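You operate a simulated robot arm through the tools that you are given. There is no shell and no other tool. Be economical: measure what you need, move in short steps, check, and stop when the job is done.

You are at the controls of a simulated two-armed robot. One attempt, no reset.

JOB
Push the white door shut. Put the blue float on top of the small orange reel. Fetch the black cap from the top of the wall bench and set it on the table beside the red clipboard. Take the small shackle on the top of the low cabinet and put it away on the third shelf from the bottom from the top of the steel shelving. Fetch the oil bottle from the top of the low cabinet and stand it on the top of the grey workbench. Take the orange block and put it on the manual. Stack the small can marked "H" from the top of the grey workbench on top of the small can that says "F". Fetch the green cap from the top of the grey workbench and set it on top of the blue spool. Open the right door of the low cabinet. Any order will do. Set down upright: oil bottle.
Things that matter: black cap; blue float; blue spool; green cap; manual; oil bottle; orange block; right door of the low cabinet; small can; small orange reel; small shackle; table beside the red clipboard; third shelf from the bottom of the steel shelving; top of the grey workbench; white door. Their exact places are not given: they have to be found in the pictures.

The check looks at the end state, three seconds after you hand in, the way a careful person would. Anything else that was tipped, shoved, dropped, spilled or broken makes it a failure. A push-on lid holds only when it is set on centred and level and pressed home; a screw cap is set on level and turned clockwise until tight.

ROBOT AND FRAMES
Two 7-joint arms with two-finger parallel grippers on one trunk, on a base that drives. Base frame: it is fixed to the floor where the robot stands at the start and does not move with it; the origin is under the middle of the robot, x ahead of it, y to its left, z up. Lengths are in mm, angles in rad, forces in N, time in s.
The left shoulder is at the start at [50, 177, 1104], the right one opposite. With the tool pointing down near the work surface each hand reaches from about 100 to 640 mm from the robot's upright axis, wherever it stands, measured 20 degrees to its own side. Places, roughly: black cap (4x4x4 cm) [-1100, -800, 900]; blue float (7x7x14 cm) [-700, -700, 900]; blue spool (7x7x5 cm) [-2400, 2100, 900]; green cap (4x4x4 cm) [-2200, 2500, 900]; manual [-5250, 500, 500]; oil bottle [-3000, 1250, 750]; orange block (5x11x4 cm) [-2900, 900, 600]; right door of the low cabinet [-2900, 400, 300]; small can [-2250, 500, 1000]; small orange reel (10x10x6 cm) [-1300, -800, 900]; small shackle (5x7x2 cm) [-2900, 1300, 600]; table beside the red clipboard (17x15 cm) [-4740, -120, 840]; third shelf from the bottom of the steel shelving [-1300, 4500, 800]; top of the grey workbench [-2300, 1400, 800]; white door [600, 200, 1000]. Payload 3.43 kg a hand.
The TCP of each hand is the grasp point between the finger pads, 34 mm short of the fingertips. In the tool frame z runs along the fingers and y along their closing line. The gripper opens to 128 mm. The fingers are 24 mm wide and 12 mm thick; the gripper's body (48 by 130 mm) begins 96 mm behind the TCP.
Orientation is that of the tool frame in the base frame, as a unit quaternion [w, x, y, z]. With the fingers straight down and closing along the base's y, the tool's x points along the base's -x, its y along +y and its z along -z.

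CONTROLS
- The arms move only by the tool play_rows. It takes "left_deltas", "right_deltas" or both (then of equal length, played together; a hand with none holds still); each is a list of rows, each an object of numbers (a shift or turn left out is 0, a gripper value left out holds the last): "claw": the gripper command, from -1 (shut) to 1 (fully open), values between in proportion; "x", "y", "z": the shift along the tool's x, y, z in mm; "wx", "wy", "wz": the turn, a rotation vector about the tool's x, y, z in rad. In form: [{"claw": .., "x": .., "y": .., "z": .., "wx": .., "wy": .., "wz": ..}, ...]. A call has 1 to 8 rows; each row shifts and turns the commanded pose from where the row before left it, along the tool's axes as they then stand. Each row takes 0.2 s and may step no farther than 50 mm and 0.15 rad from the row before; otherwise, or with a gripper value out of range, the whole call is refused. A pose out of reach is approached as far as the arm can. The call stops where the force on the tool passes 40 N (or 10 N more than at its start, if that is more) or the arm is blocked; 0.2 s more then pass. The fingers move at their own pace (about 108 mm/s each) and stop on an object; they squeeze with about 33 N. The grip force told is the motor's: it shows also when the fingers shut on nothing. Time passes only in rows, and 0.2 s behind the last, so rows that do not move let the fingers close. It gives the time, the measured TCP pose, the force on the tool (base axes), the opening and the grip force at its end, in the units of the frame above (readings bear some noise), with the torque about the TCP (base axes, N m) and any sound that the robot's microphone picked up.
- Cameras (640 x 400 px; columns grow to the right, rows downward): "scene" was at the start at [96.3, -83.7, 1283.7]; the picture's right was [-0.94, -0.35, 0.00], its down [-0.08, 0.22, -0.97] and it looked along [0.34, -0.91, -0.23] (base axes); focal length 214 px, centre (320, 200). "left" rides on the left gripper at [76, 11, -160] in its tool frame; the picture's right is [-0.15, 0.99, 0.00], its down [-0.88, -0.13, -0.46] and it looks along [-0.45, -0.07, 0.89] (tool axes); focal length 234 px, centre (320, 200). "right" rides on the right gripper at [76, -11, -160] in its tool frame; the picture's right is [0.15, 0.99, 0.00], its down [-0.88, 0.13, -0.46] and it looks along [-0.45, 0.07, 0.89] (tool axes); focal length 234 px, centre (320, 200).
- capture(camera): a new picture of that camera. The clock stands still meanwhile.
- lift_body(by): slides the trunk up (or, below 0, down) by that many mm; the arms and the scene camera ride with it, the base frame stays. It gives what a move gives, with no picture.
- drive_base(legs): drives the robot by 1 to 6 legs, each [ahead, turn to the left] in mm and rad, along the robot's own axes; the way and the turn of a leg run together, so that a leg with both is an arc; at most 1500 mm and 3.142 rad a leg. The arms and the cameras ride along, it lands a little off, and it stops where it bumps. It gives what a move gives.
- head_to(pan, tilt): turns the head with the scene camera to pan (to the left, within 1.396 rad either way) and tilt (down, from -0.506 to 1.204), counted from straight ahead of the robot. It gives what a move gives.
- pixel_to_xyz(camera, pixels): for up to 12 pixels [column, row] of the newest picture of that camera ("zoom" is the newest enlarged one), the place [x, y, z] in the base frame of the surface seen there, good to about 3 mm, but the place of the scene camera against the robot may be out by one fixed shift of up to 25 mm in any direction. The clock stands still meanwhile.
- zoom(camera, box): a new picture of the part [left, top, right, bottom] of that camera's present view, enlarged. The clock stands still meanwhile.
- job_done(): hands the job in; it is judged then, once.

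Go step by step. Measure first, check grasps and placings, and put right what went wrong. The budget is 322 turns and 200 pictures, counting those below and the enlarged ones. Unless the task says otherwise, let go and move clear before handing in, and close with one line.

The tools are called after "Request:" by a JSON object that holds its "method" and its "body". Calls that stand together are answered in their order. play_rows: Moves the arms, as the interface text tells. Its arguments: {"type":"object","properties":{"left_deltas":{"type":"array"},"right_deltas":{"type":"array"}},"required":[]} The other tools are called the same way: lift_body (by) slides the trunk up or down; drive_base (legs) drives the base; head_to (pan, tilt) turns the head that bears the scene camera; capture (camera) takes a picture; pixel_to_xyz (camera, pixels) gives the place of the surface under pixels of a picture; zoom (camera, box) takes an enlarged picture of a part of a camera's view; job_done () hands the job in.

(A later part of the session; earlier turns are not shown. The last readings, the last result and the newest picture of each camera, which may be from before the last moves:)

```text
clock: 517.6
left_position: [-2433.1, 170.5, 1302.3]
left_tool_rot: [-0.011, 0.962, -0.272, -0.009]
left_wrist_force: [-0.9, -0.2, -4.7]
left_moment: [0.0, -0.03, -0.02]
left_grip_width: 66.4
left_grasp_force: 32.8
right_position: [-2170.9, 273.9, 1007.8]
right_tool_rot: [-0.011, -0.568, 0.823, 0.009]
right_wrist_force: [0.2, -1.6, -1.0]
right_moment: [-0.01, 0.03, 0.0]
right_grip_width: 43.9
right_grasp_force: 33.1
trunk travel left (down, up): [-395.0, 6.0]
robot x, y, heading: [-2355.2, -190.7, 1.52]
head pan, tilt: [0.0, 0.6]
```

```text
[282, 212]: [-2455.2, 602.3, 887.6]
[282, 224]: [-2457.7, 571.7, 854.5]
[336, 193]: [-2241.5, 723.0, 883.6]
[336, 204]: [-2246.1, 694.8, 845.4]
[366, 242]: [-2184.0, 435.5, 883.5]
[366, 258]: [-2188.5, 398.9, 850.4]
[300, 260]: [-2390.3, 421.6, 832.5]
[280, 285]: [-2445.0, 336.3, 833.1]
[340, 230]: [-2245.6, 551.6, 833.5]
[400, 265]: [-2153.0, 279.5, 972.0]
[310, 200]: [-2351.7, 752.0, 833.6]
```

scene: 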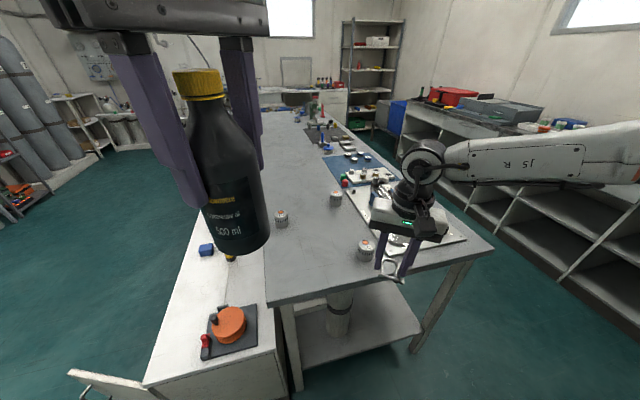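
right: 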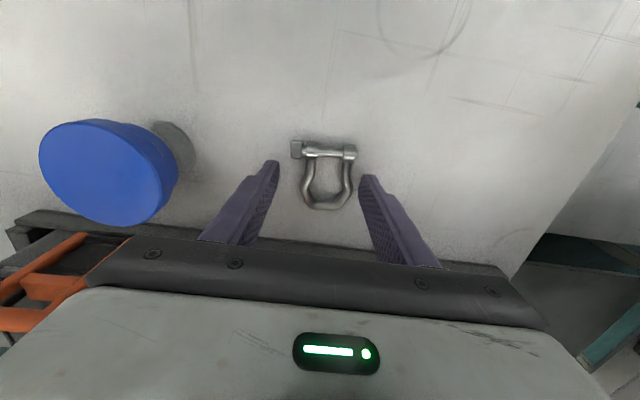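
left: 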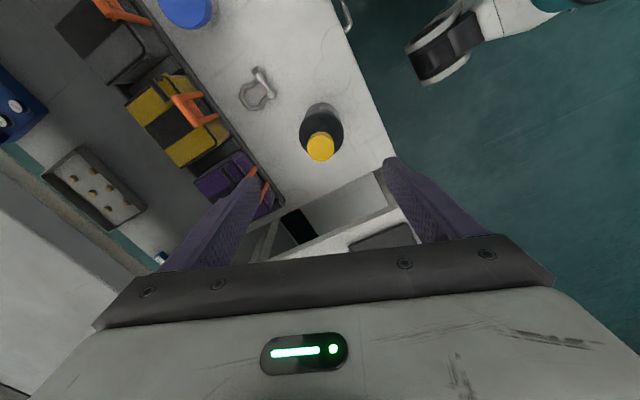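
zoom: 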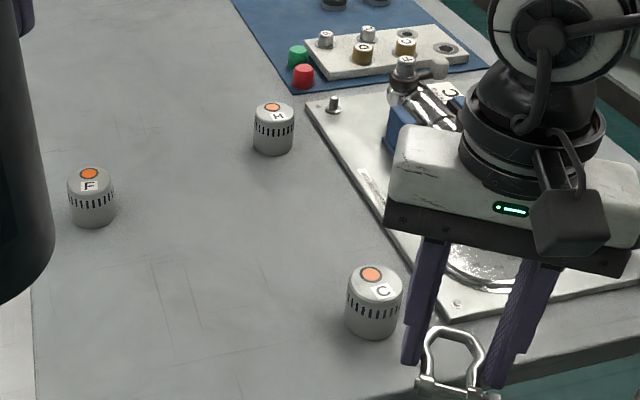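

F is at (-2450,607), H at (-2236,728), bench z≈848. I'll move up to the bench and lower the bottle near the left front corner at (-2440,385).

Request:
{"method": "drive_base", "body": {"legs": [[170, 0]]}}

Request:
{"method": "play_rows", "body": {"left_deltas": [{"x": -18, "y": -15}, {"x": -18, "y": -15}, {"z": 45}, {"z": 45}, {"z": 45}, {"z": 45}, {"z": 45}]}}

Request:
{"method": "capture", "body": {"camera": "left"}}

```text
clock: 519.1
left_position: [-2421.4, 338.8, 1303.0]
left_tool_rot: [-0.011, 0.962, -0.272, -0.009]
left_wrist_force: [0.0, 0.6, -4.6]
left_moment: [-0.02, -0.01, -0.01]
left_grip_width: 66.5
left_grasp_force: 32.9
right_position: [-2159.6, 441.5, 1006.5]
right_tool_rot: [-0.011, -0.567, 0.823, 0.006]
right_wrist_force: [-0.4, 0.2, -1.2]
right_moment: [-0.05, -0.01, -0.04]
right_grip_width: 43.9
right_grasp_force: 32.2
trunk travel left (down, up): [-395.0, 6.0]
robot x, y, heading: [-2344.5, -22.4, 1.513]
head pan, tilt: [0.0, 0.6]
```

```text
clock: 520.7
left_position: [-2442.0, 389.0, 1077.3]
left_tool_rot: [-0.011, 0.962, -0.271, -0.01]
left_wrist_force: [-0.2, 0.5, -5.3]
left_moment: [-0.03, -0.02, -0.03]
left_grip_width: 66.4
left_grasp_force: 33.3
right_position: [-2159.0, 440.8, 1006.8]
right_tool_rot: [-0.012, -0.568, 0.823, 0.008]
right_wrist_force: [-0.3, 0.1, -0.9]
right_moment: [0.0, 0.0, -0.01]
right_grip_width: 43.8
right_grasp_force: 33.0
trunk travel left (down, up): [-395.0, 6.0]
robot x, y, heading: [-2346.7, -24.9, 1.511]
head pan, tilt: [0.0, 0.6]
```

```text
17 pictures are left
```

left: 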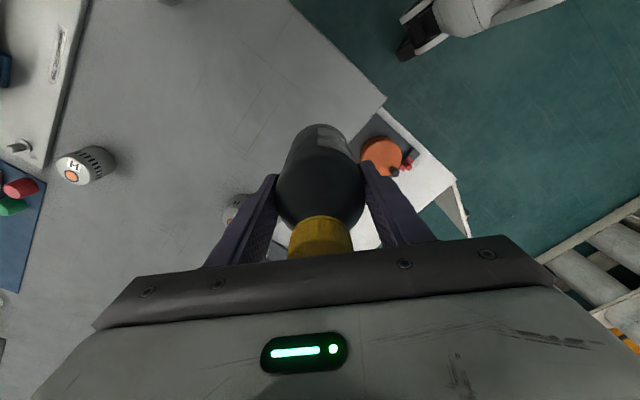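

I'll verify where the bench edge is relative to the landing point.

Request:
{"method": "pixel_to_xyz", "body": {"camera": "left", "pixels": [[380, 98], [362, 122], [340, 100], [270, 120], [260, 160], [240, 205], [75, 165], [100, 160], [72, 178]]}}

```text
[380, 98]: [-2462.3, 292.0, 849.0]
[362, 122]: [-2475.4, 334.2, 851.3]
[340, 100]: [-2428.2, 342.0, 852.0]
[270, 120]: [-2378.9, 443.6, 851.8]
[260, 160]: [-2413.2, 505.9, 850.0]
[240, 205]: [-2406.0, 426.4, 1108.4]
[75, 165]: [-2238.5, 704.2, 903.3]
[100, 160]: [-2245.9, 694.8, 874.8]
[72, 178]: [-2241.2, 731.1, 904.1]
```

Bench z=851; I'll shift 30 mm inward for margin, lower 115 mm, and feel for contact.

Request:
{"method": "play_rows", "body": {"left_deltas": [{"x": 25, "y": -16}, {"z": 40}, {"z": 40}, {"z": 30}, {"z": 4}, {}]}}

Request:
{"method": "play_rows", "body": {"left_deltas": [{"z": 1.5}, {"z": 1.5}, {}]}}

```text
clock: 522.1
left_position: [-2412.6, 392.2, 963.2]
left_tool_rot: [-0.011, 0.962, -0.272, -0.01]
left_wrist_force: [-0.5, 0.0, -4.8]
left_moment: [-0.01, -0.04, -0.02]
left_grip_width: 66.5
left_grasp_force: 32.5
right_position: [-2160.0, 440.6, 1007.0]
right_tool_rot: [-0.011, -0.568, 0.823, 0.008]
right_wrist_force: [0.0, -0.8, -0.8]
right_moment: [-0.05, -0.03, 0.03]
right_grip_width: 43.9
right_grasp_force: 32.6
trunk travel left (down, up): [-395.0, 6.0]
robot x, y, heading: [-2347.9, -22.8, 1.514]
head pan, tilt: [0.0, 0.6]
```

```text
clock: 522.9
left_position: [-2412.4, 393.0, 960.9]
left_tool_rot: [-0.011, 0.962, -0.272, -0.009]
left_wrist_force: [0.1, -0.5, -4.4]
left_moment: [-0.04, -0.02, -0.02]
left_grip_width: 66.6
left_grasp_force: 32.5
right_position: [-2160.7, 440.3, 1006.9]
right_tool_rot: [-0.012, -0.568, 0.823, 0.007]
right_wrist_force: [-0.2, -0.5, -0.7]
right_moment: [-0.01, 0.01, 0.0]
right_grip_width: 43.9
right_grasp_force: 33.2
trunk travel left (down, up): [-395.0, 6.0]
robot x, y, heading: [-2345.6, -23.4, 1.517]
head pan, tilt: [0.0, 0.6]
```

Request:
{"method": "play_rows", "body": {"left_deltas": [{"z": 1.5}, {"z": 1.5}, {}]}}

Request:
{"method": "play_rows", "body": {"left_deltas": [{"claw": 0.2}, {"claw": 0.6}, {}, {}, {"z": -45}, {"z": -45}, {"z": -45}, {"z": -45}]}}

Request:
{"method": "capture", "body": {"camera": "left"}}

```text
clock: 523.7
left_position: [-2411.7, 392.3, 962.1]
left_tool_rot: [-0.015, 0.962, -0.272, -0.009]
left_wrist_force: [-2.5, -3.7, 23.7]
left_moment: [-1.1, 0.66, 0.06]
left_grip_width: 66.6
left_grasp_force: 32.8
right_position: [-2160.3, 439.0, 1008.0]
right_tool_rot: [-0.01, -0.568, 0.823, 0.009]
right_wrist_force: [0.3, 0.4, -1.7]
right_moment: [0.05, -0.02, 0.01]
right_grip_width: 44.0
right_grasp_force: 32.7
trunk travel left (down, up): [-395.0, 6.0]
robot x, y, heading: [-2347.4, -22.6, 1.512]
head pan, tilt: [0.0, 0.6]
```

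```text
clock: 525.5
left_position: [-2409.1, 387.2, 1137.0]
left_tool_rot: [-0.011, 0.962, -0.273, -0.01]
left_wrist_force: [0.4, -0.7, 0.0]
left_moment: [-0.01, -0.01, 0.0]
left_grip_width: 102.5
left_grasp_force: 0.1
right_position: [-2159.7, 440.4, 1006.5]
right_tool_rot: [-0.011, -0.568, 0.823, 0.008]
right_wrist_force: [0.2, -1.2, -1.6]
right_moment: [0.02, 0.01, -0.03]
right_grip_width: 43.9
right_grasp_force: 33.5
trunk travel left (down, up): [-395.0, 6.0]
robot x, y, heading: [-2348.0, -19.9, 1.512]
head pan, tilt: [0.0, 0.6]
```

```text
16 pictures are left
```

left: 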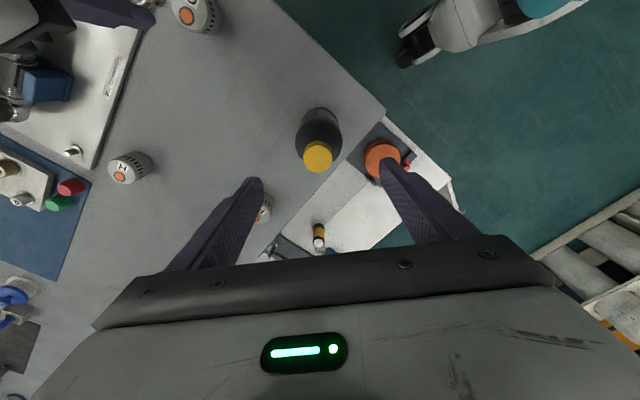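

The bottle stands on the bench. I'll measure the H and F can tops in this view.

Request:
{"method": "pixel_to_xyz", "body": {"camera": "left", "pixels": [[119, 176], [122, 166], [112, 170], [264, 213], [262, 205], [268, 200], [135, 165]]}}

```text
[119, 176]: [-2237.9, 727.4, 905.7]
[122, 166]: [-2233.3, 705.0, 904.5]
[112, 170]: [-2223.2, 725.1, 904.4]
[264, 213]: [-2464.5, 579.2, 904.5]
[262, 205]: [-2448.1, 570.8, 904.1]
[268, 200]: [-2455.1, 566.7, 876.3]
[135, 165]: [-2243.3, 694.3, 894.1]
```

H's centre is about (-2235,717), top z 904. I'll edge forward, turn right 0.3, and orient the left hand with a forward tilt for extra reach.

Request:
{"method": "drive_base", "body": {"legs": [[55, 0], [0, -0.3]]}}

Request:
{"method": "play_rows", "body": {"left_deltas": [{"wz": 0.15, "claw": 0.2}, {"wz": 0.15}, {"wz": 0.15}, {"wz": 0.15}, {"wz": 0.15}, {"wz": 0.15}, {"wy": -0.14}, {"wy": -0.14}]}}

```text
clock: 527.4
left_position: [-2281.7, 443.1, 1137.6]
left_tool_rot: [-0.012, 0.91, -0.414, -0.008]
left_wrist_force: [-0.4, 0.6, -0.2]
left_moment: [-0.01, 0.0, 0.0]
left_grip_width: 102.4
left_grasp_force: 0.1
right_position: [-2026.0, 418.7, 1006.6]
right_tool_rot: [-0.01, -0.436, 0.9, 0.011]
right_wrist_force: [0.1, -0.6, -1.7]
right_moment: [-0.03, 0.01, 0.01]
right_grip_width: 43.6
right_grasp_force: 33.4
trunk travel left (down, up): [-395.0, 6.0]
robot x, y, heading: [-2344.2, 32.7, 1.208]
head pan, tilt: [0.0, 0.6]
```

```text
clock: 529.2
left_position: [-2281.5, 442.1, 1136.3]
left_tool_rot: [0.116, -0.631, 0.76, 0.102]
left_wrist_force: [-0.4, 0.2, 0.2]
left_moment: [0.01, 0.0, 0.01]
left_grip_width: 76.8
left_grasp_force: 0.0
right_position: [-2025.7, 418.5, 1007.2]
right_tool_rot: [-0.01, -0.437, 0.9, 0.009]
right_wrist_force: [0.2, 0.6, -1.1]
right_moment: [0.04, -0.01, 0.03]
right_grip_width: 43.9
right_grasp_force: 33.3
trunk travel left (down, up): [-395.0, 6.0]
robot x, y, heading: [-2345.9, 29.9, 1.212]
head pan, tilt: [0.0, 0.6]
```

I'll move over the H can (z≈980) and take a picture.

Request:
{"method": "play_rows", "body": {"left_deltas": [{"x": -31, "z": 33.4, "y": 0.5}, {"x": -31, "z": 33.4, "y": 0.5}, {"x": -31, "z": 33.4, "y": 0.5}, {"x": -31, "z": 33.4, "y": 0.5}, {"x": -31, "z": 33.4, "y": 0.5}, {"x": -31, "z": 33.4, "y": 0.5}, {"x": -31, "z": 33.4}, {}]}}

Request:
{"method": "capture", "body": {"camera": "left"}}

```text
clock: 531.0
left_position: [-2232.2, 714.7, 977.0]
left_tool_rot: [0.116, -0.631, 0.761, 0.102]
left_wrist_force: [0.3, 0.3, -0.1]
left_moment: [-0.01, -0.02, 0.02]
left_grip_width: 76.9
left_grasp_force: 0.1
right_position: [-2026.7, 418.5, 1007.6]
right_tool_rot: [-0.01, -0.436, 0.9, 0.01]
right_wrist_force: [0.6, -0.1, 0.1]
right_moment: [-0.01, -0.02, 0.02]
right_grip_width: 43.9
right_grasp_force: 32.8
trunk travel left (down, up): [-395.0, 6.0]
robot x, y, heading: [-2343.5, 33.9, 1.211]
head pan, tilt: [0.0, 0.6]
```

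```text
15 pictures are left
```

left: 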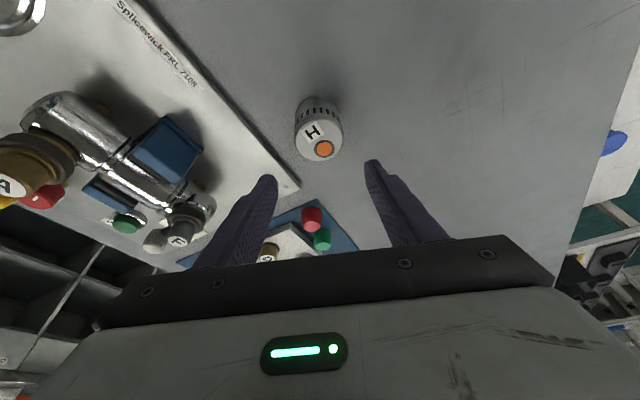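

H's centre is (-2235,713). I'll narrow the opening slightly, descend and grip.

Request:
{"method": "play_rows", "body": {"left_deltas": [{"x": 15, "y": 2, "z": 40, "claw": 0.03}, {"x": 15, "z": 40}, {}]}}

Request:
{"method": "play_rows", "body": {"left_deltas": [{"claw": -1}, {}, {}, {}]}}

Request:
{"method": "play_rows", "body": {"left_deltas": [{"x": -14, "z": -40}, {"x": -14, "z": -40}, {"x": -14, "z": -40}]}}

```text
clock: 531.8
left_position: [-2237.9, 712.1, 893.7]
left_tool_rot: [0.117, -0.63, 0.761, 0.101]
left_wrist_force: [0.0, -0.8, 0.1]
left_moment: [0.02, 0.02, 0.01]
left_grip_width: 65.7
left_grasp_force: 0.1
right_position: [-2027.1, 418.0, 1005.9]
right_tool_rot: [-0.009, -0.437, 0.9, 0.01]
right_wrist_force: [0.2, 0.0, -1.3]
right_moment: [-0.05, 0.01, -0.01]
right_grip_width: 44.1
right_grasp_force: 32.6
trunk travel left (down, up): [-395.0, 6.0]
robot x, y, heading: [-2344.3, 31.3, 1.21]
head pan, tilt: [0.0, 0.6]
```

```text
clock: 532.8
left_position: [-2236.1, 713.1, 893.9]
left_tool_rot: [0.115, -0.631, 0.76, 0.102]
left_wrist_force: [0.9, 0.6, -0.7]
left_moment: [-0.01, 0.02, 0.01]
left_grip_width: 48.4
left_grasp_force: 32.4
right_position: [-2026.8, 419.6, 1006.3]
right_tool_rot: [-0.009, -0.437, 0.899, 0.01]
right_wrist_force: [-0.8, -0.2, -0.9]
right_moment: [0.03, -0.02, 0.0]
right_grip_width: 43.7
right_grasp_force: 33.0
trunk travel left (down, up): [-395.0, 6.0]
robot x, y, heading: [-2337.9, 30.0, 1.211]
head pan, tilt: [0.0, 0.6]
```

```text
clock: 533.6
left_position: [-2236.3, 716.5, 1021.4]
left_tool_rot: [0.115, -0.631, 0.76, 0.102]
left_wrist_force: [1.0, -0.3, -1.4]
left_moment: [0.03, -0.02, 0.01]
left_grip_width: 48.4
left_grasp_force: 33.1
right_position: [-2025.4, 418.9, 1007.4]
right_tool_rot: [-0.01, -0.437, 0.9, 0.01]
right_wrist_force: [0.0, 0.1, -1.0]
right_moment: [0.05, 0.02, 0.0]
right_grip_width: 44.1
right_grasp_force: 33.2
trunk travel left (down, up): [-395.0, 6.0]
robot x, y, heading: [-2341.6, 33.6, 1.211]
head pan, tilt: [0.0, 0.6]
```

H is gripped. I'll carry it over to F at about (-2452,595) and check alignment.

Request:
{"method": "play_rows", "body": {"left_deltas": [{"x": 24.8, "y": 31.8, "z": -7.7}, {"x": 24.8, "y": 31.8, "z": -7.7}, {"x": 24.8, "y": 31.8, "z": -7.7}, {"x": 24.8, "y": 31.8, "z": -7.7}, {"x": 24.8, "y": 31.8, "z": -7.7}, {"x": 24.8, "y": 31.8, "z": -7.7}, {}]}}

Request:
{"method": "capture", "body": {"camera": "left"}}

```text
clock: 535.2
left_position: [-2452.4, 597.9, 1019.6]
left_tool_rot: [0.115, -0.632, 0.76, 0.103]
left_wrist_force: [0.2, -0.8, -1.0]
left_moment: [0.03, 0.02, 0.03]
left_grip_width: 48.4
left_grasp_force: 33.2
right_position: [-2024.8, 418.5, 1006.3]
right_tool_rot: [-0.009, -0.436, 0.9, 0.01]
right_wrist_force: [-0.6, 0.5, -1.0]
right_moment: [-0.01, 0.0, 0.02]
right_grip_width: 44.1
right_grasp_force: 33.0
trunk travel left (down, up): [-395.0, 6.0]
robot x, y, heading: [-2345.2, 28.7, 1.213]
head pan, tilt: [0.0, 0.6]
```

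```text
14 pictures are left
```

left: 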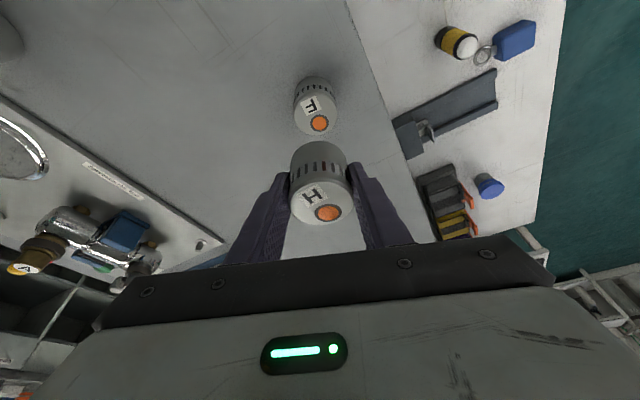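

F's centre is (-2454,590). I'll descend to just above contact, then touch down gently.

Request:
{"method": "play_rows", "body": {"left_deltas": [{"x": 14.3, "y": 0.6, "z": 31}, {"x": 14.3, "z": 31}, {}]}}

Request:
{"method": "play_rows", "body": {"left_deltas": [{"x": 0.6, "z": 1.5}, {"x": 0.6, "z": 1.5}, {}]}}

```text
clock: 536.0
left_position: [-2455.9, 591.6, 954.2]
left_tool_rot: [0.115, -0.631, 0.76, 0.101]
left_wrist_force: [-0.4, -0.1, -0.8]
left_moment: [-0.01, 0.0, -0.04]
left_grip_width: 48.3
left_grasp_force: 33.2
right_position: [-2025.9, 417.9, 1007.0]
right_tool_rot: [-0.01, -0.437, 0.899, 0.009]
right_wrist_force: [-0.5, 0.5, -1.0]
right_moment: [-0.01, -0.04, 0.02]
right_grip_width: 43.9
right_grasp_force: 32.9
trunk travel left (down, up): [-395.0, 6.0]
robot x, y, heading: [-2343.9, 33.5, 1.212]
head pan, tilt: [0.0, 0.6]
```

```text
clock: 536.8
left_position: [-2455.1, 591.4, 951.1]
left_tool_rot: [0.114, -0.631, 0.76, 0.102]
left_wrist_force: [-0.7, -0.1, -0.6]
left_moment: [0.01, 0.03, 0.01]
left_grip_width: 48.3
left_grasp_force: 33.2
right_position: [-2025.8, 419.0, 1008.4]
right_tool_rot: [-0.009, -0.437, 0.899, 0.01]
right_wrist_force: [0.4, -0.2, -1.7]
right_moment: [-0.01, -0.02, -0.04]
right_grip_width: 43.8
right_grasp_force: 33.3
trunk travel left (down, up): [-395.0, 6.0]
robot x, y, heading: [-2344.1, 29.7, 1.21]
head pan, tilt: [0.0, 0.6]
```

Request:
{"method": "play_rows", "body": {"left_deltas": [{"x": 0.9, "z": 1.6}, {"x": 0.9, "z": 1.6}, {}]}}

Request:
{"method": "play_rows", "body": {"left_deltas": [{"x": 0.3, "z": 0.9}, {}]}}

```text
clock: 537.6
left_position: [-2455.4, 588.8, 946.6]
left_tool_rot: [0.115, -0.631, 0.76, 0.102]
left_wrist_force: [1.2, -0.5, 0.0]
left_moment: [-0.03, 0.02, 0.02]
left_grip_width: 48.6
left_grasp_force: 33.0
right_position: [-2026.1, 418.5, 1009.1]
right_tool_rot: [-0.009, -0.437, 0.9, 0.01]
right_wrist_force: [0.7, 0.2, -1.6]
right_moment: [0.0, 0.06, 0.01]
right_grip_width: 43.8
right_grasp_force: 32.5
trunk travel left (down, up): [-395.0, 6.0]
robot x, y, heading: [-2341.8, 29.3, 1.211]
head pan, tilt: [0.0, 0.6]
```

```text
clock: 538.2
left_position: [-2456.0, 589.1, 946.9]
left_tool_rot: [0.115, -0.631, 0.76, 0.103]
left_wrist_force: [-0.3, 0.4, -0.1]
left_moment: [-0.02, 0.01, -0.02]
left_grip_width: 48.1
left_grasp_force: 32.9
right_position: [-2026.5, 418.6, 1006.7]
right_tool_rot: [-0.01, -0.437, 0.899, 0.01]
right_wrist_force: [0.2, -0.4, -1.1]
right_moment: [0.02, 0.02, -0.02]
right_grip_width: 43.9
right_grasp_force: 33.2
trunk travel left (down, up): [-395.0, 6.0]
robot x, y, heading: [-2343.9, 31.2, 1.215]
head pan, tilt: [0.0, 0.6]
```

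Request:
{"method": "play_rows", "body": {"left_deltas": [{"x": 0.5, "z": 1.4}, {}]}}

Request:
{"method": "play_rows", "body": {"left_deltas": [{"claw": -0.15}, {"claw": 0.05}, {}, {}, {"z": -35, "x": -11}, {"z": -40, "x": -13}, {"z": -40, "x": -13}, {"z": -40, "x": -13}]}}

Request:
{"method": "capture", "body": {"camera": "left"}}

```text
clock: 538.8
left_position: [-2455.3, 589.1, 946.1]
left_tool_rot: [0.116, -0.631, 0.76, 0.101]
left_wrist_force: [-0.6, 0.5, 0.5]
left_moment: [0.04, 0.0, -0.01]
left_grip_width: 48.3
left_grasp_force: 33.4
right_position: [-2026.9, 419.1, 1006.1]
right_tool_rot: [-0.009, -0.437, 0.899, 0.01]
right_wrist_force: [0.0, -0.2, -0.9]
right_moment: [-0.01, 0.0, 0.02]
right_grip_width: 43.5
right_grasp_force: 33.5
trunk travel left (down, up): [-395.0, 6.0]
robot x, y, heading: [-2343.7, 31.6, 1.215]
head pan, tilt: [0.0, 0.6]
```

```text
clock: 540.6
left_position: [-2454.2, 588.4, 1108.0]
left_tool_rot: [0.115, -0.631, 0.76, 0.102]
left_wrist_force: [0.5, -0.2, 0.3]
left_moment: [0.01, -0.04, -0.01]
left_grip_width: 67.3
left_grasp_force: 0.0
right_position: [-2025.7, 418.5, 1007.2]
right_tool_rot: [-0.01, -0.437, 0.899, 0.01]
right_wrist_force: [0.8, 1.1, -1.2]
right_moment: [0.01, 0.01, -0.02]
right_grip_width: 44.2
right_grasp_force: 33.5
trunk travel left (down, up): [-395.0, 6.0]
robot x, y, heading: [-2341.5, 29.1, 1.209]
head pan, tilt: [0.0, 0.6]
```

```text
13 pictures are left
```

left: 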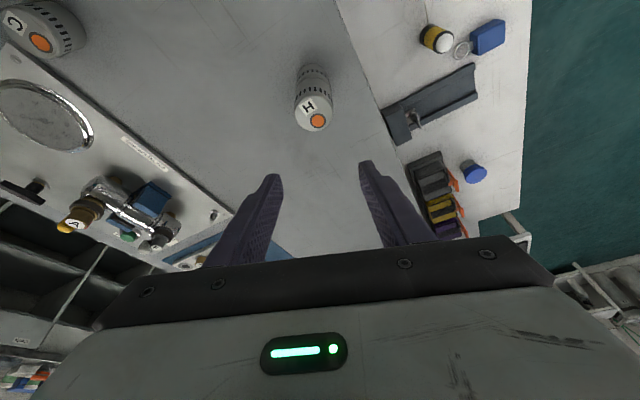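

H sits squarely on F. Now to the far end of the bench: I'll drive round by the west side.

Request:
{"method": "drive_base", "body": {"legs": [[-230, 0], [0, 1.93], [1170, 0], [0, -1.57], [1500, 0], [1300, 0]]}}

Request:
{"method": "head_to", "body": {"pan": -0.9, "tilt": 0.35}}

Request:
{"method": "capture", "body": {"camera": "scene"}}

```text
clock: 569.2
left_position: [-4149.8, 2947.6, 1108.7]
left_tool_rot: [-0.089, 0.788, -0.597, -0.125]
left_wrist_force: [0.8, 0.3, -0.1]
left_moment: [0.01, 0.0, 0.01]
left_grip_width: 67.2
left_grasp_force: 0.1
right_position: [-3689.7, 2983.4, 1007.6]
right_tool_rot: [-0.011, -0.63, 0.776, 0.007]
right_wrist_force: [0.6, 0.7, -0.3]
right_moment: [-0.01, -0.02, -0.02]
right_grip_width: 43.9
right_grasp_force: 32.4
trunk travel left (down, up): [-395.0, 6.0]
robot x, y, heading: [-3801.7, 2495.5, 1.671]
head pan, tilt: [0.0, 0.6]
```

```text
clock: 570.4
left_position: [-4148.6, 2946.4, 1108.1]
left_tool_rot: [-0.09, 0.787, -0.597, -0.126]
left_wrist_force: [0.0, -0.4, 0.0]
left_moment: [-0.02, 0.0, -0.01]
left_grip_width: 67.2
left_grasp_force: 0.1
right_position: [-3690.3, 2982.4, 1007.9]
right_tool_rot: [-0.012, -0.63, 0.776, 0.008]
right_wrist_force: [-0.4, -0.3, -0.9]
right_moment: [-0.02, -0.02, 0.01]
right_grip_width: 44.0
right_grasp_force: 32.6
trunk travel left (down, up): [-395.0, 6.0]
robot x, y, heading: [-3802.0, 2498.3, 1.665]
head pan, tilt: [-0.901, 0.351]
```

```text
12 pictures are left
```

scene: 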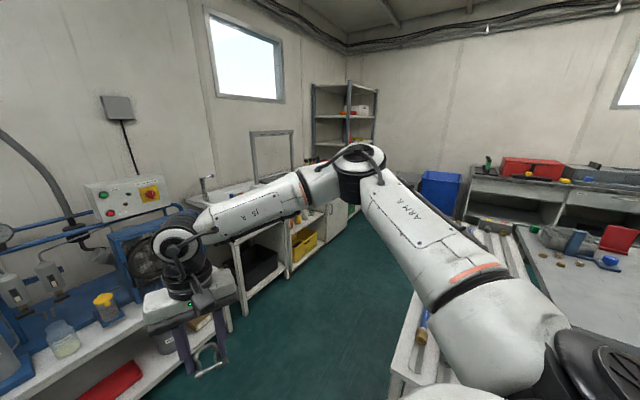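

There is a corridor ahead-right between the wall counter and the bench's far end, leading to the shelving. I'll measure key points.

Request:
{"method": "pixel_to_xyz", "body": {"camera": "scene", "pixels": [[300, 340], [370, 240], [400, 230], [520, 232], [610, 260], [560, 300], [415, 330], [330, 235], [250, 310], [345, 143], [345, 115], [560, 230]]}}

```text
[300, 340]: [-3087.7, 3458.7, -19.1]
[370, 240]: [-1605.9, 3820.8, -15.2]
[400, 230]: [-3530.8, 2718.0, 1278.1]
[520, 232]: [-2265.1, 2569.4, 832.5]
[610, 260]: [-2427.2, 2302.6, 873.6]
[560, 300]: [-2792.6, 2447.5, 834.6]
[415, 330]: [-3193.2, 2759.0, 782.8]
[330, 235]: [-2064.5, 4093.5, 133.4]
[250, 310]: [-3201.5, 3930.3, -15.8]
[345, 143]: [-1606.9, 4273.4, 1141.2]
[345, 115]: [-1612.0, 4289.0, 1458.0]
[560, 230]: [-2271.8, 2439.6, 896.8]
```

I'll drive through the corridor toward the steel shelving.

Request:
{"method": "drive_base", "body": {"legs": [[0, -0.85], [1150, 0], [0, -0.62], [1450, 0], [0, 1.3]]}}

Request:
{"method": "head_to", "body": {"pan": 0.0, "tilt": 0.3}}

Request:
{"method": "capture", "body": {"camera": "scene"}}

```text
clock: 575.5
left_position: [-3480.2, 3324.6, 1108.1]
left_tool_rot: [0.13, -0.48, 0.864, 0.079]
left_wrist_force: [-0.4, 0.1, 0.1]
left_moment: [0.0, 0.01, 0.02]
left_grip_width: 66.9
left_grasp_force: 0.0
right_position: [-3144.2, 3007.3, 1006.5]
right_tool_rot: [-0.009, -0.264, 0.964, 0.01]
right_wrist_force: [-0.3, 0.0, -0.3]
right_moment: [0.0, 0.02, -0.03]
right_grip_width: 43.8
right_grasp_force: 32.9
trunk travel left (down, up): [-395.0, 6.0]
robot x, y, heading: [-3614.7, 2791.7, 0.828]
head pan, tilt: [-0.901, 0.351]
stopped in leg 2: the robot was blocked; the commanded pose is now the measured one
```

```text
clock: 576.7
left_position: [-3482.2, 3323.2, 1107.2]
left_tool_rot: [0.131, -0.481, 0.863, 0.079]
left_wrist_force: [0.4, 0.3, 0.0]
left_moment: [0.03, -0.01, 0.01]
left_grip_width: 67.1
left_grasp_force: 0.0
right_position: [-3144.6, 3008.3, 1006.4]
right_tool_rot: [-0.008, -0.265, 0.964, 0.01]
right_wrist_force: [-0.7, 0.6, -1.3]
right_moment: [0.01, 0.0, 0.02]
right_grip_width: 43.8
right_grasp_force: 33.1
trunk travel left (down, up): [-395.0, 6.0]
robot x, y, heading: [-3612.8, 2790.3, 0.835]
head pan, tilt: [0.0, 0.3]
```

```text
11 pictures are left
```

scene: 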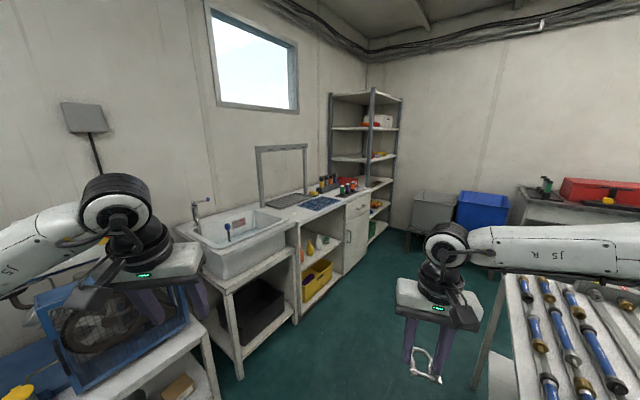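

I'll measure the gap between the left bench and the torch table.

Request:
{"method": "pixel_to_xyz", "body": {"camera": "scene", "pixels": [[205, 335], [215, 375], [240, 370], [300, 320], [490, 300], [500, 390], [480, 370], [330, 370], [420, 260], [345, 240]]}}

```text
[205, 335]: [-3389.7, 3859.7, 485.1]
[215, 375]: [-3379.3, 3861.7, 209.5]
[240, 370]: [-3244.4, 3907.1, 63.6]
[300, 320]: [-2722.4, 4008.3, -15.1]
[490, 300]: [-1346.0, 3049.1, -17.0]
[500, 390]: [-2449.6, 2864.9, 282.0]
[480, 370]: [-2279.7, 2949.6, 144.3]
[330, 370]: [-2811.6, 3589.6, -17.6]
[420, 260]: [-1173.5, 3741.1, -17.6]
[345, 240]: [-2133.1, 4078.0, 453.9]
```

The gap is further left, so I'll retract the left hand, back up, and take the corridor along y≈3350.

Request:
{"method": "play_rows", "body": {"left_deltas": [{"x": 45, "z": -10}, {"x": 45, "z": -10}, {"x": 45, "z": -10}, {"x": 45, "z": -10}, {"x": 30}]}}

Request:
{"method": "drive_base", "body": {"legs": [[-130, 0], [0, 0.72], [600, 0], [0, -1.39], [1450, 0], [800, 0]]}}

Request:
{"method": "drive_base", "body": {"legs": [[0, 1.25]]}}

Request:
{"method": "capture", "body": {"camera": "scene"}}

```text
clock: 577.9
left_position: [-3560.3, 3173.8, 1099.6]
left_tool_rot: [0.131, -0.481, 0.863, 0.079]
left_wrist_force: [0.0, -0.6, 0.2]
left_moment: [0.04, -0.02, -0.02]
left_grip_width: 67.1
left_grasp_force: 0.1
left hand out of reach, approached as far as the arm can: row 4, 5
right_position: [-3145.5, 3006.9, 1007.0]
right_tool_rot: [-0.008, -0.264, 0.964, 0.009]
right_wrist_force: [-0.4, 0.3, -1.6]
right_moment: [-0.03, -0.03, 0.0]
right_grip_width: 43.9
right_grasp_force: 33.4
trunk travel left (down, up): [-395.0, 6.0]
robot x, y, heading: [-3611.8, 2790.2, 0.832]
head pan, tilt: [0.0, 0.3]
```

```text
clock: 596.8
left_position: [-1524.2, 3991.3, 1098.8]
left_tool_rot: [0.138, -0.202, 0.969, 0.044]
left_wrist_force: [0.5, 0.0, -0.2]
left_moment: [0.04, -0.01, -0.02]
left_grip_width: 67.4
left_grasp_force: 0.2
right_position: [-1277.9, 3610.4, 1009.0]
right_tool_rot: [-0.002, 0.043, 0.999, 0.015]
right_wrist_force: [0.8, 0.2, -0.7]
right_moment: [-0.03, -0.01, -0.01]
right_grip_width: 44.0
right_grasp_force: 33.1
trunk travel left (down, up): [-395.0, 6.0]
robot x, y, heading: [-1777.9, 3710.5, 0.224]
head pan, tilt: [0.0, 0.3]
stopped in leg 6: the robot was blocked; the commanded pose is now the measured one
```

```text
clock: 600.2
left_position: [-1957.5, 4055.4, 1093.0]
left_tool_rot: [-0.086, 0.722, -0.678, -0.11]
left_wrist_force: [0.7, 0.3, 0.4]
left_moment: [-0.02, -0.02, -0.04]
left_grip_width: 67.2
left_grasp_force: 0.1
right_position: [-1515.8, 4156.8, 1006.2]
right_tool_rot: [-0.01, -0.539, 0.842, 0.007]
right_wrist_force: [-0.3, -0.1, -0.6]
right_moment: [-0.02, 0.0, 0.01]
right_grip_width: 44.0
right_grasp_force: 33.3
trunk travel left (down, up): [-395.0, 6.0]
robot x, y, heading: [-1779.5, 3712.1, 1.449]
head pan, tilt: [0.0, 0.3]
```

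```text
10 pictures are left
```

scene: 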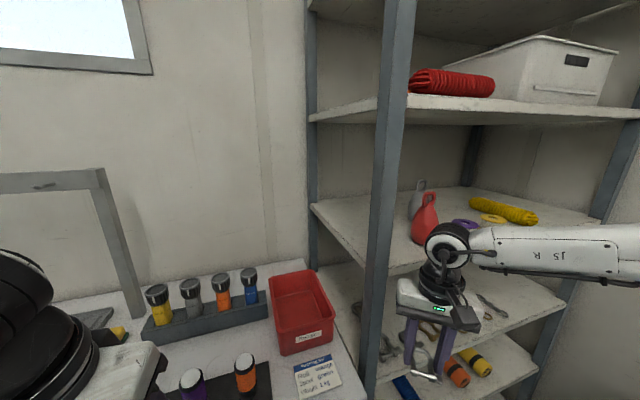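

The shelving is just ahead. I'll measure the shelf levels and free spots.

Request:
{"method": "pixel_to_xyz", "body": {"camera": "scene", "pixels": [[600, 112], [570, 215], [345, 230], [350, 282], [540, 300], [500, 300], [470, 290], [520, 370], [460, 360], [470, 205], [380, 350], [385, 200]]}}

Request:
{"method": "head_to", "body": {"pan": -0.45, "tilt": 0.65}}

Request:
{"method": "capture", "body": {"camera": "scene"}}

```text
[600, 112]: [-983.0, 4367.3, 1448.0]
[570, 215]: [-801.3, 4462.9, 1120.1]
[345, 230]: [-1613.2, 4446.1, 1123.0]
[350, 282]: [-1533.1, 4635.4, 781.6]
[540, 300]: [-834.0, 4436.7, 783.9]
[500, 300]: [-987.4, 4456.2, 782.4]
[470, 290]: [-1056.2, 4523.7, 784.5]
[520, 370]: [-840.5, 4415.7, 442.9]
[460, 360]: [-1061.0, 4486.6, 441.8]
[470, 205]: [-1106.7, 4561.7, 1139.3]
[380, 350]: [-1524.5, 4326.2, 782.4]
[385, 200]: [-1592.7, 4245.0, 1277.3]
```

```text
clock: 601.1
left_position: [-1957.2, 4055.7, 1093.9]
left_tool_rot: [-0.086, 0.722, -0.678, -0.11]
left_wrist_force: [-0.3, -0.3, 0.1]
left_moment: [0.02, -0.02, -0.01]
left_grip_width: 67.3
left_grasp_force: 0.3
right_position: [-1516.1, 4157.0, 1006.9]
right_tool_rot: [-0.011, -0.538, 0.843, 0.007]
right_wrist_force: [0.5, -0.3, -1.4]
right_moment: [0.01, 0.0, 0.0]
right_grip_width: 44.0
right_grasp_force: 33.1
trunk travel left (down, up): [-395.0, 6.0]
robot x, y, heading: [-1778.8, 3711.1, 1.439]
head pan, tilt: [-0.45, 0.649]
```

```text
9 pictures are left
```

scene: 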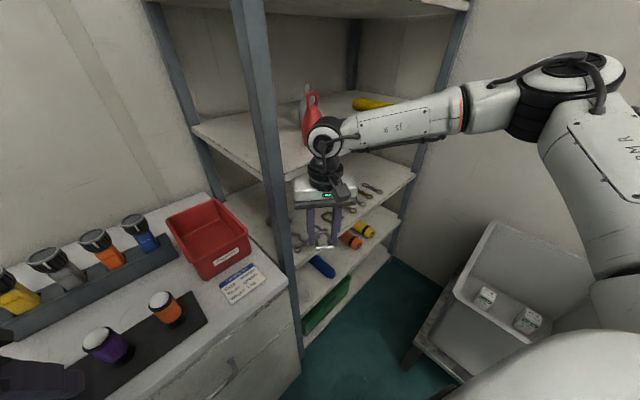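

The third shelf is z≈797 with tools on it. I'll move up, turn slightly right, tilt the right hand forward, and lower to shelf height outside the shelf.

Request:
{"method": "drive_base", "body": {"legs": [[115, 0], [0, -0.3]]}}

Request:
{"method": "play_rows", "body": {"right_deltas": [{"wz": -0.125}, {"wz": -0.125}, {"wz": -0.125}, {"wz": -0.125}, {"wy": -0.15}, {"wy": -0.15}, {"wy": -0.15}, {"wy": -0.15}]}}

Request:
{"method": "lift_body", "body": {"by": -135}}

Request:
{"method": "capture", "body": {"camera": "right"}}

```text
clock: 602.1
left_position: [-1950.9, 4106.0, 1092.6]
left_tool_rot: [-0.088, 0.721, -0.678, -0.111]
left_wrist_force: [0.2, 0.7, -0.7]
left_moment: [-0.02, -0.02, -0.01]
left_grip_width: 67.0
left_grasp_force: 0.0
right_position: [-1509.7, 4198.7, 1007.4]
right_tool_rot: [-0.014, -0.547, 0.837, 0.0]
right_wrist_force: [2.3, -4.1, 0.1]
right_moment: [0.74, 0.48, 0.07]
right_grip_width: 44.0
right_grasp_force: 32.8
trunk travel left (down, up): [-395.0, 6.0]
robot x, y, heading: [-1774.9, 3760.3, 1.442]
head pan, tilt: [-0.45, 0.649]
stopped in leg 1: the force on the tool passed its limit at 117 N (the readings are from after the stop); the commanded pose is now the measured one
```

```text
clock: 603.9
left_position: [-1949.9, 4105.0, 1093.3]
left_tool_rot: [-0.087, 0.722, -0.677, -0.11]
left_wrist_force: [0.2, -0.1, 0.6]
left_moment: [-0.01, 0.03, -0.01]
left_grip_width: 67.1
left_grasp_force: 0.0
right_position: [-1510.1, 4199.4, 1007.7]
right_tool_rot: [-0.187, 0.703, -0.649, -0.222]
right_wrist_force: [1.4, -0.3, -0.1]
right_moment: [-0.03, 0.0, 0.03]
right_grip_width: 44.0
right_grasp_force: 33.5
trunk travel left (down, up): [-395.0, 6.0]
robot x, y, heading: [-1771.2, 3765.0, 1.44]
head pan, tilt: [-0.45, 0.649]
```

```text
clock: 605.5
left_position: [-1950.2, 4105.8, 958.8]
left_tool_rot: [-0.087, 0.722, -0.678, -0.109]
left_wrist_force: [-0.6, 0.6, 0.4]
left_moment: [-0.01, 0.01, -0.03]
left_grip_width: 67.4
left_grasp_force: 0.1
right_position: [-1509.5, 4199.6, 872.6]
right_tool_rot: [-0.188, 0.704, -0.649, -0.221]
right_wrist_force: [-0.8, 0.3, -1.0]
right_moment: [-0.02, 0.04, 0.01]
right_grip_width: 43.5
right_grasp_force: 33.0
trunk travel left (down, up): [-260.0, 141.0]
robot x, y, heading: [-1771.5, 3762.7, 1.438]
head pan, tilt: [-0.45, 0.649]
```

```text
8 pictures are left
```

right: 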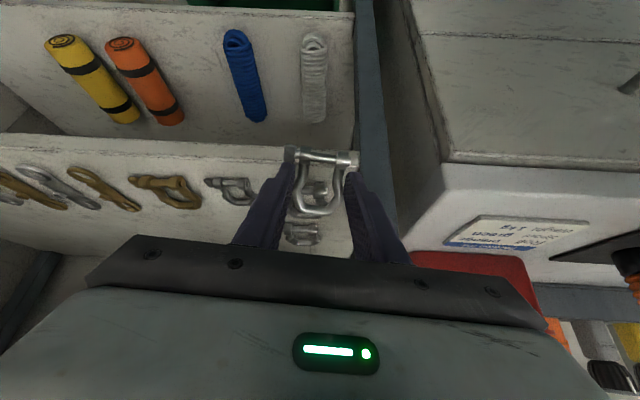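

The shelf holds a row of tools along its front; I'll measure open spots behind and between them.

Request:
{"method": "pixel_to_xyz", "body": {"camera": "right", "pixels": [[100, 150], [230, 150], [130, 228], [200, 228], [60, 240], [165, 190], [235, 190], [300, 235], [315, 195], [205, 200], [80, 215], [20, 230]]}}

```text
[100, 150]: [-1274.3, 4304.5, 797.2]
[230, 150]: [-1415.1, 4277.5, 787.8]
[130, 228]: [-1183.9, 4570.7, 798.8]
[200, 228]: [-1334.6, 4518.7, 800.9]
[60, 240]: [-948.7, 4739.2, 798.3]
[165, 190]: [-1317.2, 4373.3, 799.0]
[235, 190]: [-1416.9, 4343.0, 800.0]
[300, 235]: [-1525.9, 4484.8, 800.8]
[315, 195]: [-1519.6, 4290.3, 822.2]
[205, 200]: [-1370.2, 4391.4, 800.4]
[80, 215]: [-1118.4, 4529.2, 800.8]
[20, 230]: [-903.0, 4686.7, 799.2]
```

I'll zoom on the nearer left end of the shelf to see whether a spot around (-1490,4370) is free.

Request:
{"method": "zoom", "body": {"camera": "right", "box": [200, 130, 380, 260]}}

Request:
{"method": "pixel_to_xyz", "body": {"camera": "zoom", "pixels": [[180, 230], [200, 180], [230, 130], [330, 230], [100, 150], [300, 290], [200, 250], [330, 330], [250, 90]]}}

```text
3.08 times, centred on (290, 195) of right
```

zoom: 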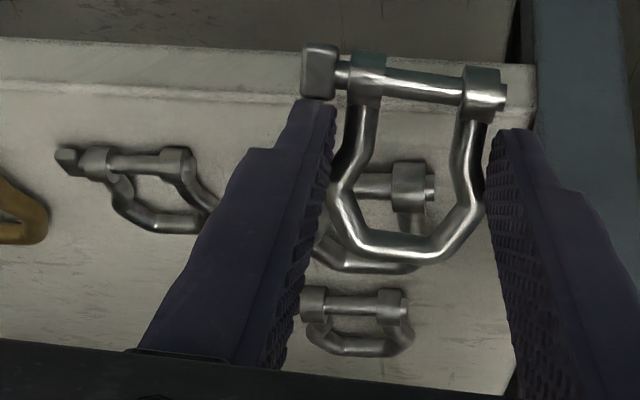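

```text
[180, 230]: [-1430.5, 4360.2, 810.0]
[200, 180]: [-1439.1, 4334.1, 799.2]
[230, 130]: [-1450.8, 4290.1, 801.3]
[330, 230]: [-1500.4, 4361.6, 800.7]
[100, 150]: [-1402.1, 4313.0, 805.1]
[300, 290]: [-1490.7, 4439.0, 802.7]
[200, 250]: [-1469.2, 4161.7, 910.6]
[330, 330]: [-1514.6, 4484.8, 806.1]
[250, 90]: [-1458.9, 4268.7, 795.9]
```

A free spot is at about (-1425,4440), behind the silver shackle. I'll shift the hand right of the post, tilt it more, and move in over the front row.

Request:
{"method": "play_rows", "body": {"right_deltas": [{"y": -42}, {"y": -42}, {"wy": -0.15, "x": -5}, {"wy": -0.15, "x": -5}, {"wy": -0.15, "x": -5}, {}]}}

Request:
{"method": "drive_base", "body": {"legs": [[75, 0]]}}

```text
clock: 606.9
left_position: [-1950.0, 4105.4, 958.5]
left_tool_rot: [-0.086, 0.722, -0.677, -0.109]
left_wrist_force: [-0.5, -0.4, 0.3]
left_moment: [-0.02, -0.02, 0.05]
left_grip_width: 67.1
left_grasp_force: 0.1
right_position: [-1427.1, 4219.2, 882.5]
right_tool_rot: [-0.322, 0.639, -0.593, -0.369]
right_wrist_force: [-1.1, 0.6, -2.6]
right_moment: [-0.03, 0.0, 0.01]
right_grip_width: 44.0
right_grasp_force: 33.0
right hand out of reach, approached as far as the arm can: row 5
trunk travel left (down, up): [-260.0, 141.0]
robot x, y, heading: [-1768.5, 3762.7, 1.44]
head pan, tilt: [-0.45, 0.649]
```

```text
clock: 607.9
left_position: [-1940.0, 4179.5, 958.2]
left_tool_rot: [-0.087, 0.722, -0.678, -0.109]
left_wrist_force: [-0.6, 0.1, -0.6]
left_moment: [-0.04, 0.02, -0.01]
left_grip_width: 67.1
left_grasp_force: 0.3
right_position: [-1417.6, 4292.9, 883.3]
right_tool_rot: [-0.321, 0.64, -0.593, -0.369]
right_wrist_force: [0.6, 0.3, 0.3]
right_moment: [-0.02, -0.02, 0.01]
right_grip_width: 43.9
right_grasp_force: 33.3
trunk travel left (down, up): [-260.0, 141.0]
robot x, y, heading: [-1761.6, 3838.0, 1.436]
head pan, tilt: [-0.45, 0.649]
```

Now I advance 147 mm into the shelf at this height and check the view.

Request:
{"method": "play_rows", "body": {"right_deltas": [{"x": -19, "y": -1.6, "z": 31}, {"x": -19, "y": -1.6, "z": 31}, {"x": -19, "y": -1.6, "z": 31}, {"x": -19, "y": -1.6, "z": 31}, {}]}}

Request:
{"method": "capture", "body": {"camera": "right"}}

```text
clock: 609.1
left_position: [-1941.4, 4179.4, 959.4]
left_tool_rot: [-0.086, 0.722, -0.678, -0.11]
left_wrist_force: [0.4, -0.5, 0.5]
left_moment: [0.04, -0.02, 0.02]
left_grip_width: 67.0
left_grasp_force: 0.1
right_position: [-1424.9, 4438.2, 883.1]
right_tool_rot: [-0.321, 0.639, -0.594, -0.369]
right_wrist_force: [-0.2, 0.7, -0.8]
right_moment: [-0.07, 0.03, 0.02]
right_grip_width: 43.6
right_grasp_force: 33.2
trunk travel left (down, up): [-260.0, 141.0]
robot x, y, heading: [-1762.8, 3836.6, 1.44]
head pan, tilt: [-0.45, 0.649]
```

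```text
6 pictures are left
```

right: 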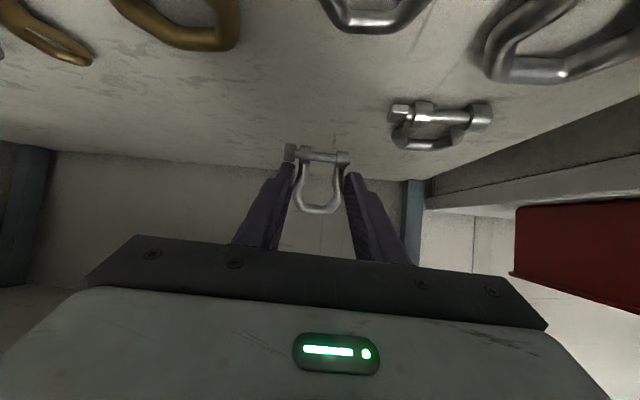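

The spot is free. I'll lower in steps until contact, then release.

Request:
{"method": "play_rows", "body": {"right_deltas": [{"x": 10, "z": 6}, {"x": 8, "z": 5}, {"x": 4, "z": 2.5}, {}]}}

Request:
{"method": "play_rows", "body": {"right_deltas": [{"x": 3.5, "z": 2}, {"x": 3.5, "z": 2}, {}]}}

Request:
{"method": "play_rows", "body": {"right_deltas": [{"x": 3.5, "z": 2}, {"x": 3.5, "z": 2}, {}]}}

```text
clock: 610.1
left_position: [-1940.2, 4179.1, 958.7]
left_tool_rot: [-0.086, 0.722, -0.678, -0.109]
left_wrist_force: [0.0, 0.0, -0.3]
left_moment: [0.0, 0.02, 0.01]
left_grip_width: 67.1
left_grasp_force: 0.1
right_position: [-1425.8, 4437.9, 876.1]
right_tool_rot: [-0.32, 0.64, -0.594, -0.367]
right_wrist_force: [0.4, 0.8, -1.3]
right_moment: [-0.06, -0.04, -0.03]
right_grip_width: 43.8
right_grasp_force: 33.1
right hand out of reach, approached as far as the arm can: row 1, 2, 3
trunk travel left (down, up): [-260.0, 141.0]
robot x, y, heading: [-1762.4, 3838.3, 1.44]
head pan, tilt: [-0.45, 0.649]
```

```text
clock: 610.9
left_position: [-1940.4, 4178.2, 959.7]
left_tool_rot: [-0.086, 0.722, -0.678, -0.11]
left_wrist_force: [0.8, -0.4, 0.8]
left_moment: [0.02, 0.0, 0.0]
left_grip_width: 67.2
left_grasp_force: 0.0
right_position: [-1424.9, 4438.0, 875.9]
right_tool_rot: [-0.32, 0.64, -0.594, -0.367]
right_wrist_force: [-0.7, -0.2, -1.2]
right_moment: [-0.06, -0.03, -0.02]
right_grip_width: 43.8
right_grasp_force: 33.4
right hand out of reach, approached as far as the arm can: row 1, 2
trunk travel left (down, up): [-260.0, 141.0]
robot x, y, heading: [-1762.4, 3836.0, 1.437]
head pan, tilt: [-0.45, 0.649]
```

```text
clock: 611.7
left_position: [-1940.5, 4177.4, 960.3]
left_tool_rot: [-0.086, 0.721, -0.678, -0.11]
left_wrist_force: [-0.2, -0.4, -0.1]
left_moment: [-0.04, 0.03, 0.0]
left_grip_width: 67.2
left_grasp_force: 0.0
right_position: [-1424.5, 4439.6, 877.1]
right_tool_rot: [-0.319, 0.641, -0.593, -0.368]
right_wrist_force: [-0.7, 0.5, -1.3]
right_moment: [-0.04, 0.0, -0.01]
right_grip_width: 44.0
right_grasp_force: 32.6
right hand out of reach, approached as far as the arm can: row 1, 2
trunk travel left (down, up): [-260.0, 141.0]
robot x, y, heading: [-1762.2, 3837.3, 1.437]
head pan, tilt: [-0.45, 0.649]
```

I'll use the trunk to lower instead.

Request:
{"method": "lift_body", "body": {"by": -18}}

Request:
{"method": "lift_body", "body": {"by": -5}}

Request:
{"method": "lift_body", "body": {"by": -4}}

```text
clock: 612.4
left_position: [-1940.8, 4179.7, 940.8]
left_tool_rot: [-0.087, 0.722, -0.678, -0.11]
left_wrist_force: [-0.5, -0.8, -0.7]
left_moment: [0.0, 0.01, 0.01]
left_grip_width: 67.1
left_grasp_force: 0.0
right_position: [-1424.3, 4438.1, 858.4]
right_tool_rot: [-0.319, 0.641, -0.594, -0.367]
right_wrist_force: [0.4, -0.3, -0.7]
right_moment: [-0.04, 0.0, -0.01]
right_grip_width: 44.0
right_grasp_force: 32.7
trunk travel left (down, up): [-242.0, 159.0]
robot x, y, heading: [-1763.3, 3837.2, 1.439]
head pan, tilt: [-0.45, 0.649]
```

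```text
clock: 612.9
left_position: [-1939.8, 4179.2, 936.1]
left_tool_rot: [-0.087, 0.722, -0.678, -0.11]
left_wrist_force: [0.8, 0.4, -0.3]
left_moment: [0.0, 0.04, 0.02]
left_grip_width: 67.1
left_grasp_force: 0.0
right_position: [-1425.5, 4439.6, 853.6]
right_tool_rot: [-0.32, 0.641, -0.594, -0.367]
right_wrist_force: [0.4, -0.3, -0.5]
right_moment: [-0.04, 0.02, 0.02]
right_grip_width: 44.0
right_grasp_force: 33.4
trunk travel left (down, up): [-237.0, 164.0]
robot x, y, heading: [-1761.9, 3834.9, 1.439]
head pan, tilt: [-0.45, 0.649]
```

```text
clock: 613.5
left_position: [-1941.0, 4180.1, 931.7]
left_tool_rot: [-0.087, 0.722, -0.678, -0.109]
left_wrist_force: [0.2, -0.2, 1.5]
left_moment: [-0.01, 0.04, -0.01]
left_grip_width: 67.3
left_grasp_force: 0.0
right_position: [-1424.7, 4438.8, 850.0]
right_tool_rot: [-0.319, 0.641, -0.594, -0.367]
right_wrist_force: [-0.4, -0.2, -1.2]
right_moment: [0.01, 0.02, 0.03]
right_grip_width: 43.9
right_grasp_force: 32.8
trunk travel left (down, up): [-233.0, 168.0]
robot x, y, heading: [-1761.2, 3836.5, 1.44]
head pan, tilt: [-0.45, 0.649]
```

Request:
{"method": "lift_body", "body": {"by": -5}}

Request:
{"method": "lift_body", "body": {"by": -4}}

Request:
{"method": "lift_body", "body": {"by": -4}}

```text
clock: 614.0
left_position: [-1941.4, 4178.8, 927.2]
left_tool_rot: [-0.087, 0.722, -0.678, -0.11]
left_wrist_force: [-0.7, -2.6, 3.9]
left_moment: [-0.07, 0.15, 0.15]
left_grip_width: 67.6
left_grasp_force: 0.1
right_position: [-1425.3, 4437.6, 844.5]
right_tool_rot: [-0.32, 0.64, -0.594, -0.367]
right_wrist_force: [0.5, -0.2, -2.2]
right_moment: [-0.01, -0.02, 0.0]
right_grip_width: 43.8
right_grasp_force: 32.9
trunk travel left (down, up): [-228.0, 173.0]
robot x, y, heading: [-1763.6, 3831.4, 1.445]
head pan, tilt: [-0.45, 0.649]
```

```text
clock: 614.5
left_position: [-1941.3, 4178.0, 923.3]
left_tool_rot: [-0.088, 0.721, -0.678, -0.11]
left_wrist_force: [0.2, 0.7, 0.1]
left_moment: [-0.02, 0.03, 0.03]
left_grip_width: 67.4
left_grasp_force: 0.2
right_position: [-1425.7, 4438.9, 843.6]
right_tool_rot: [-0.322, 0.64, -0.593, -0.368]
right_wrist_force: [1.3, -1.7, 7.9]
right_moment: [0.12, -0.23, -0.02]
right_grip_width: 44.0
right_grasp_force: 32.5
trunk travel left (down, up): [-224.0, 177.0]
robot x, y, heading: [-1762.6, 3837.5, 1.442]
head pan, tilt: [-0.45, 0.649]
```

```text
clock: 615.1
left_position: [-1940.6, 4178.2, 920.2]
left_tool_rot: [-0.089, 0.721, -0.678, -0.111]
left_wrist_force: [0.4, -0.7, 0.0]
left_moment: [-0.04, 0.03, 0.06]
left_grip_width: 67.3
left_grasp_force: 0.0
right_position: [-1425.0, 4439.1, 842.4]
right_tool_rot: [-0.324, 0.639, -0.592, -0.37]
right_wrist_force: [0.8, -1.3, 22.1]
right_moment: [0.41, -0.47, 0.0]
right_grip_width: 43.9
right_grasp_force: 33.1
trunk travel left (down, up): [-220.0, 181.0]
robot x, y, heading: [-1761.4, 3838.4, 1.437]
head pan, tilt: [-0.45, 0.649]
```

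Contact (22 N). I'll release, retreat along the tool axis, and check.

Request:
{"method": "play_rows", "body": {"right_deltas": [{"claw": -0.1}, {"claw": 0.2}, {}, {}, {"z": -30}, {"z": -40}, {"z": -45}, {"z": -45}]}}

Request:
{"method": "capture", "body": {"camera": "right"}}

```text
clock: 616.9
left_position: [-1942.4, 4179.2, 918.8]
left_tool_rot: [-0.087, 0.722, -0.678, -0.11]
left_wrist_force: [0.0, 0.6, -0.6]
left_moment: [-0.01, 0.02, 0.0]
left_grip_width: 67.2
left_grasp_force: 0.1
right_position: [-1410.7, 4302.4, 921.0]
right_tool_rot: [-0.319, 0.641, -0.594, -0.367]
right_wrist_force: [0.5, -0.5, -0.1]
right_moment: [0.05, 0.01, -0.04]
right_grip_width: 76.7
right_grasp_force: 0.0
trunk travel left (down, up): [-220.0, 181.0]
robot x, y, heading: [-1762.5, 3834.4, 1.439]
head pan, tilt: [-0.45, 0.649]
```

```text
5 pictures are left
```

right: 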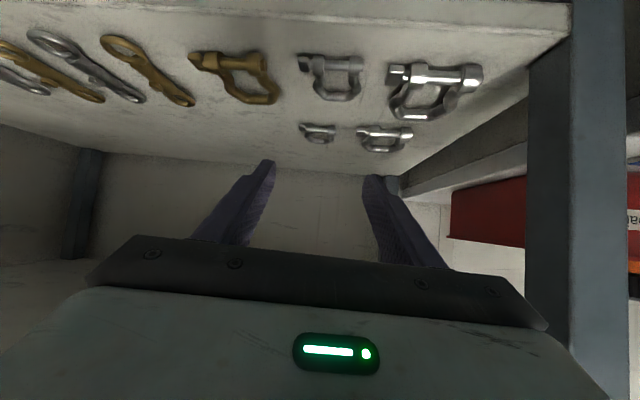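

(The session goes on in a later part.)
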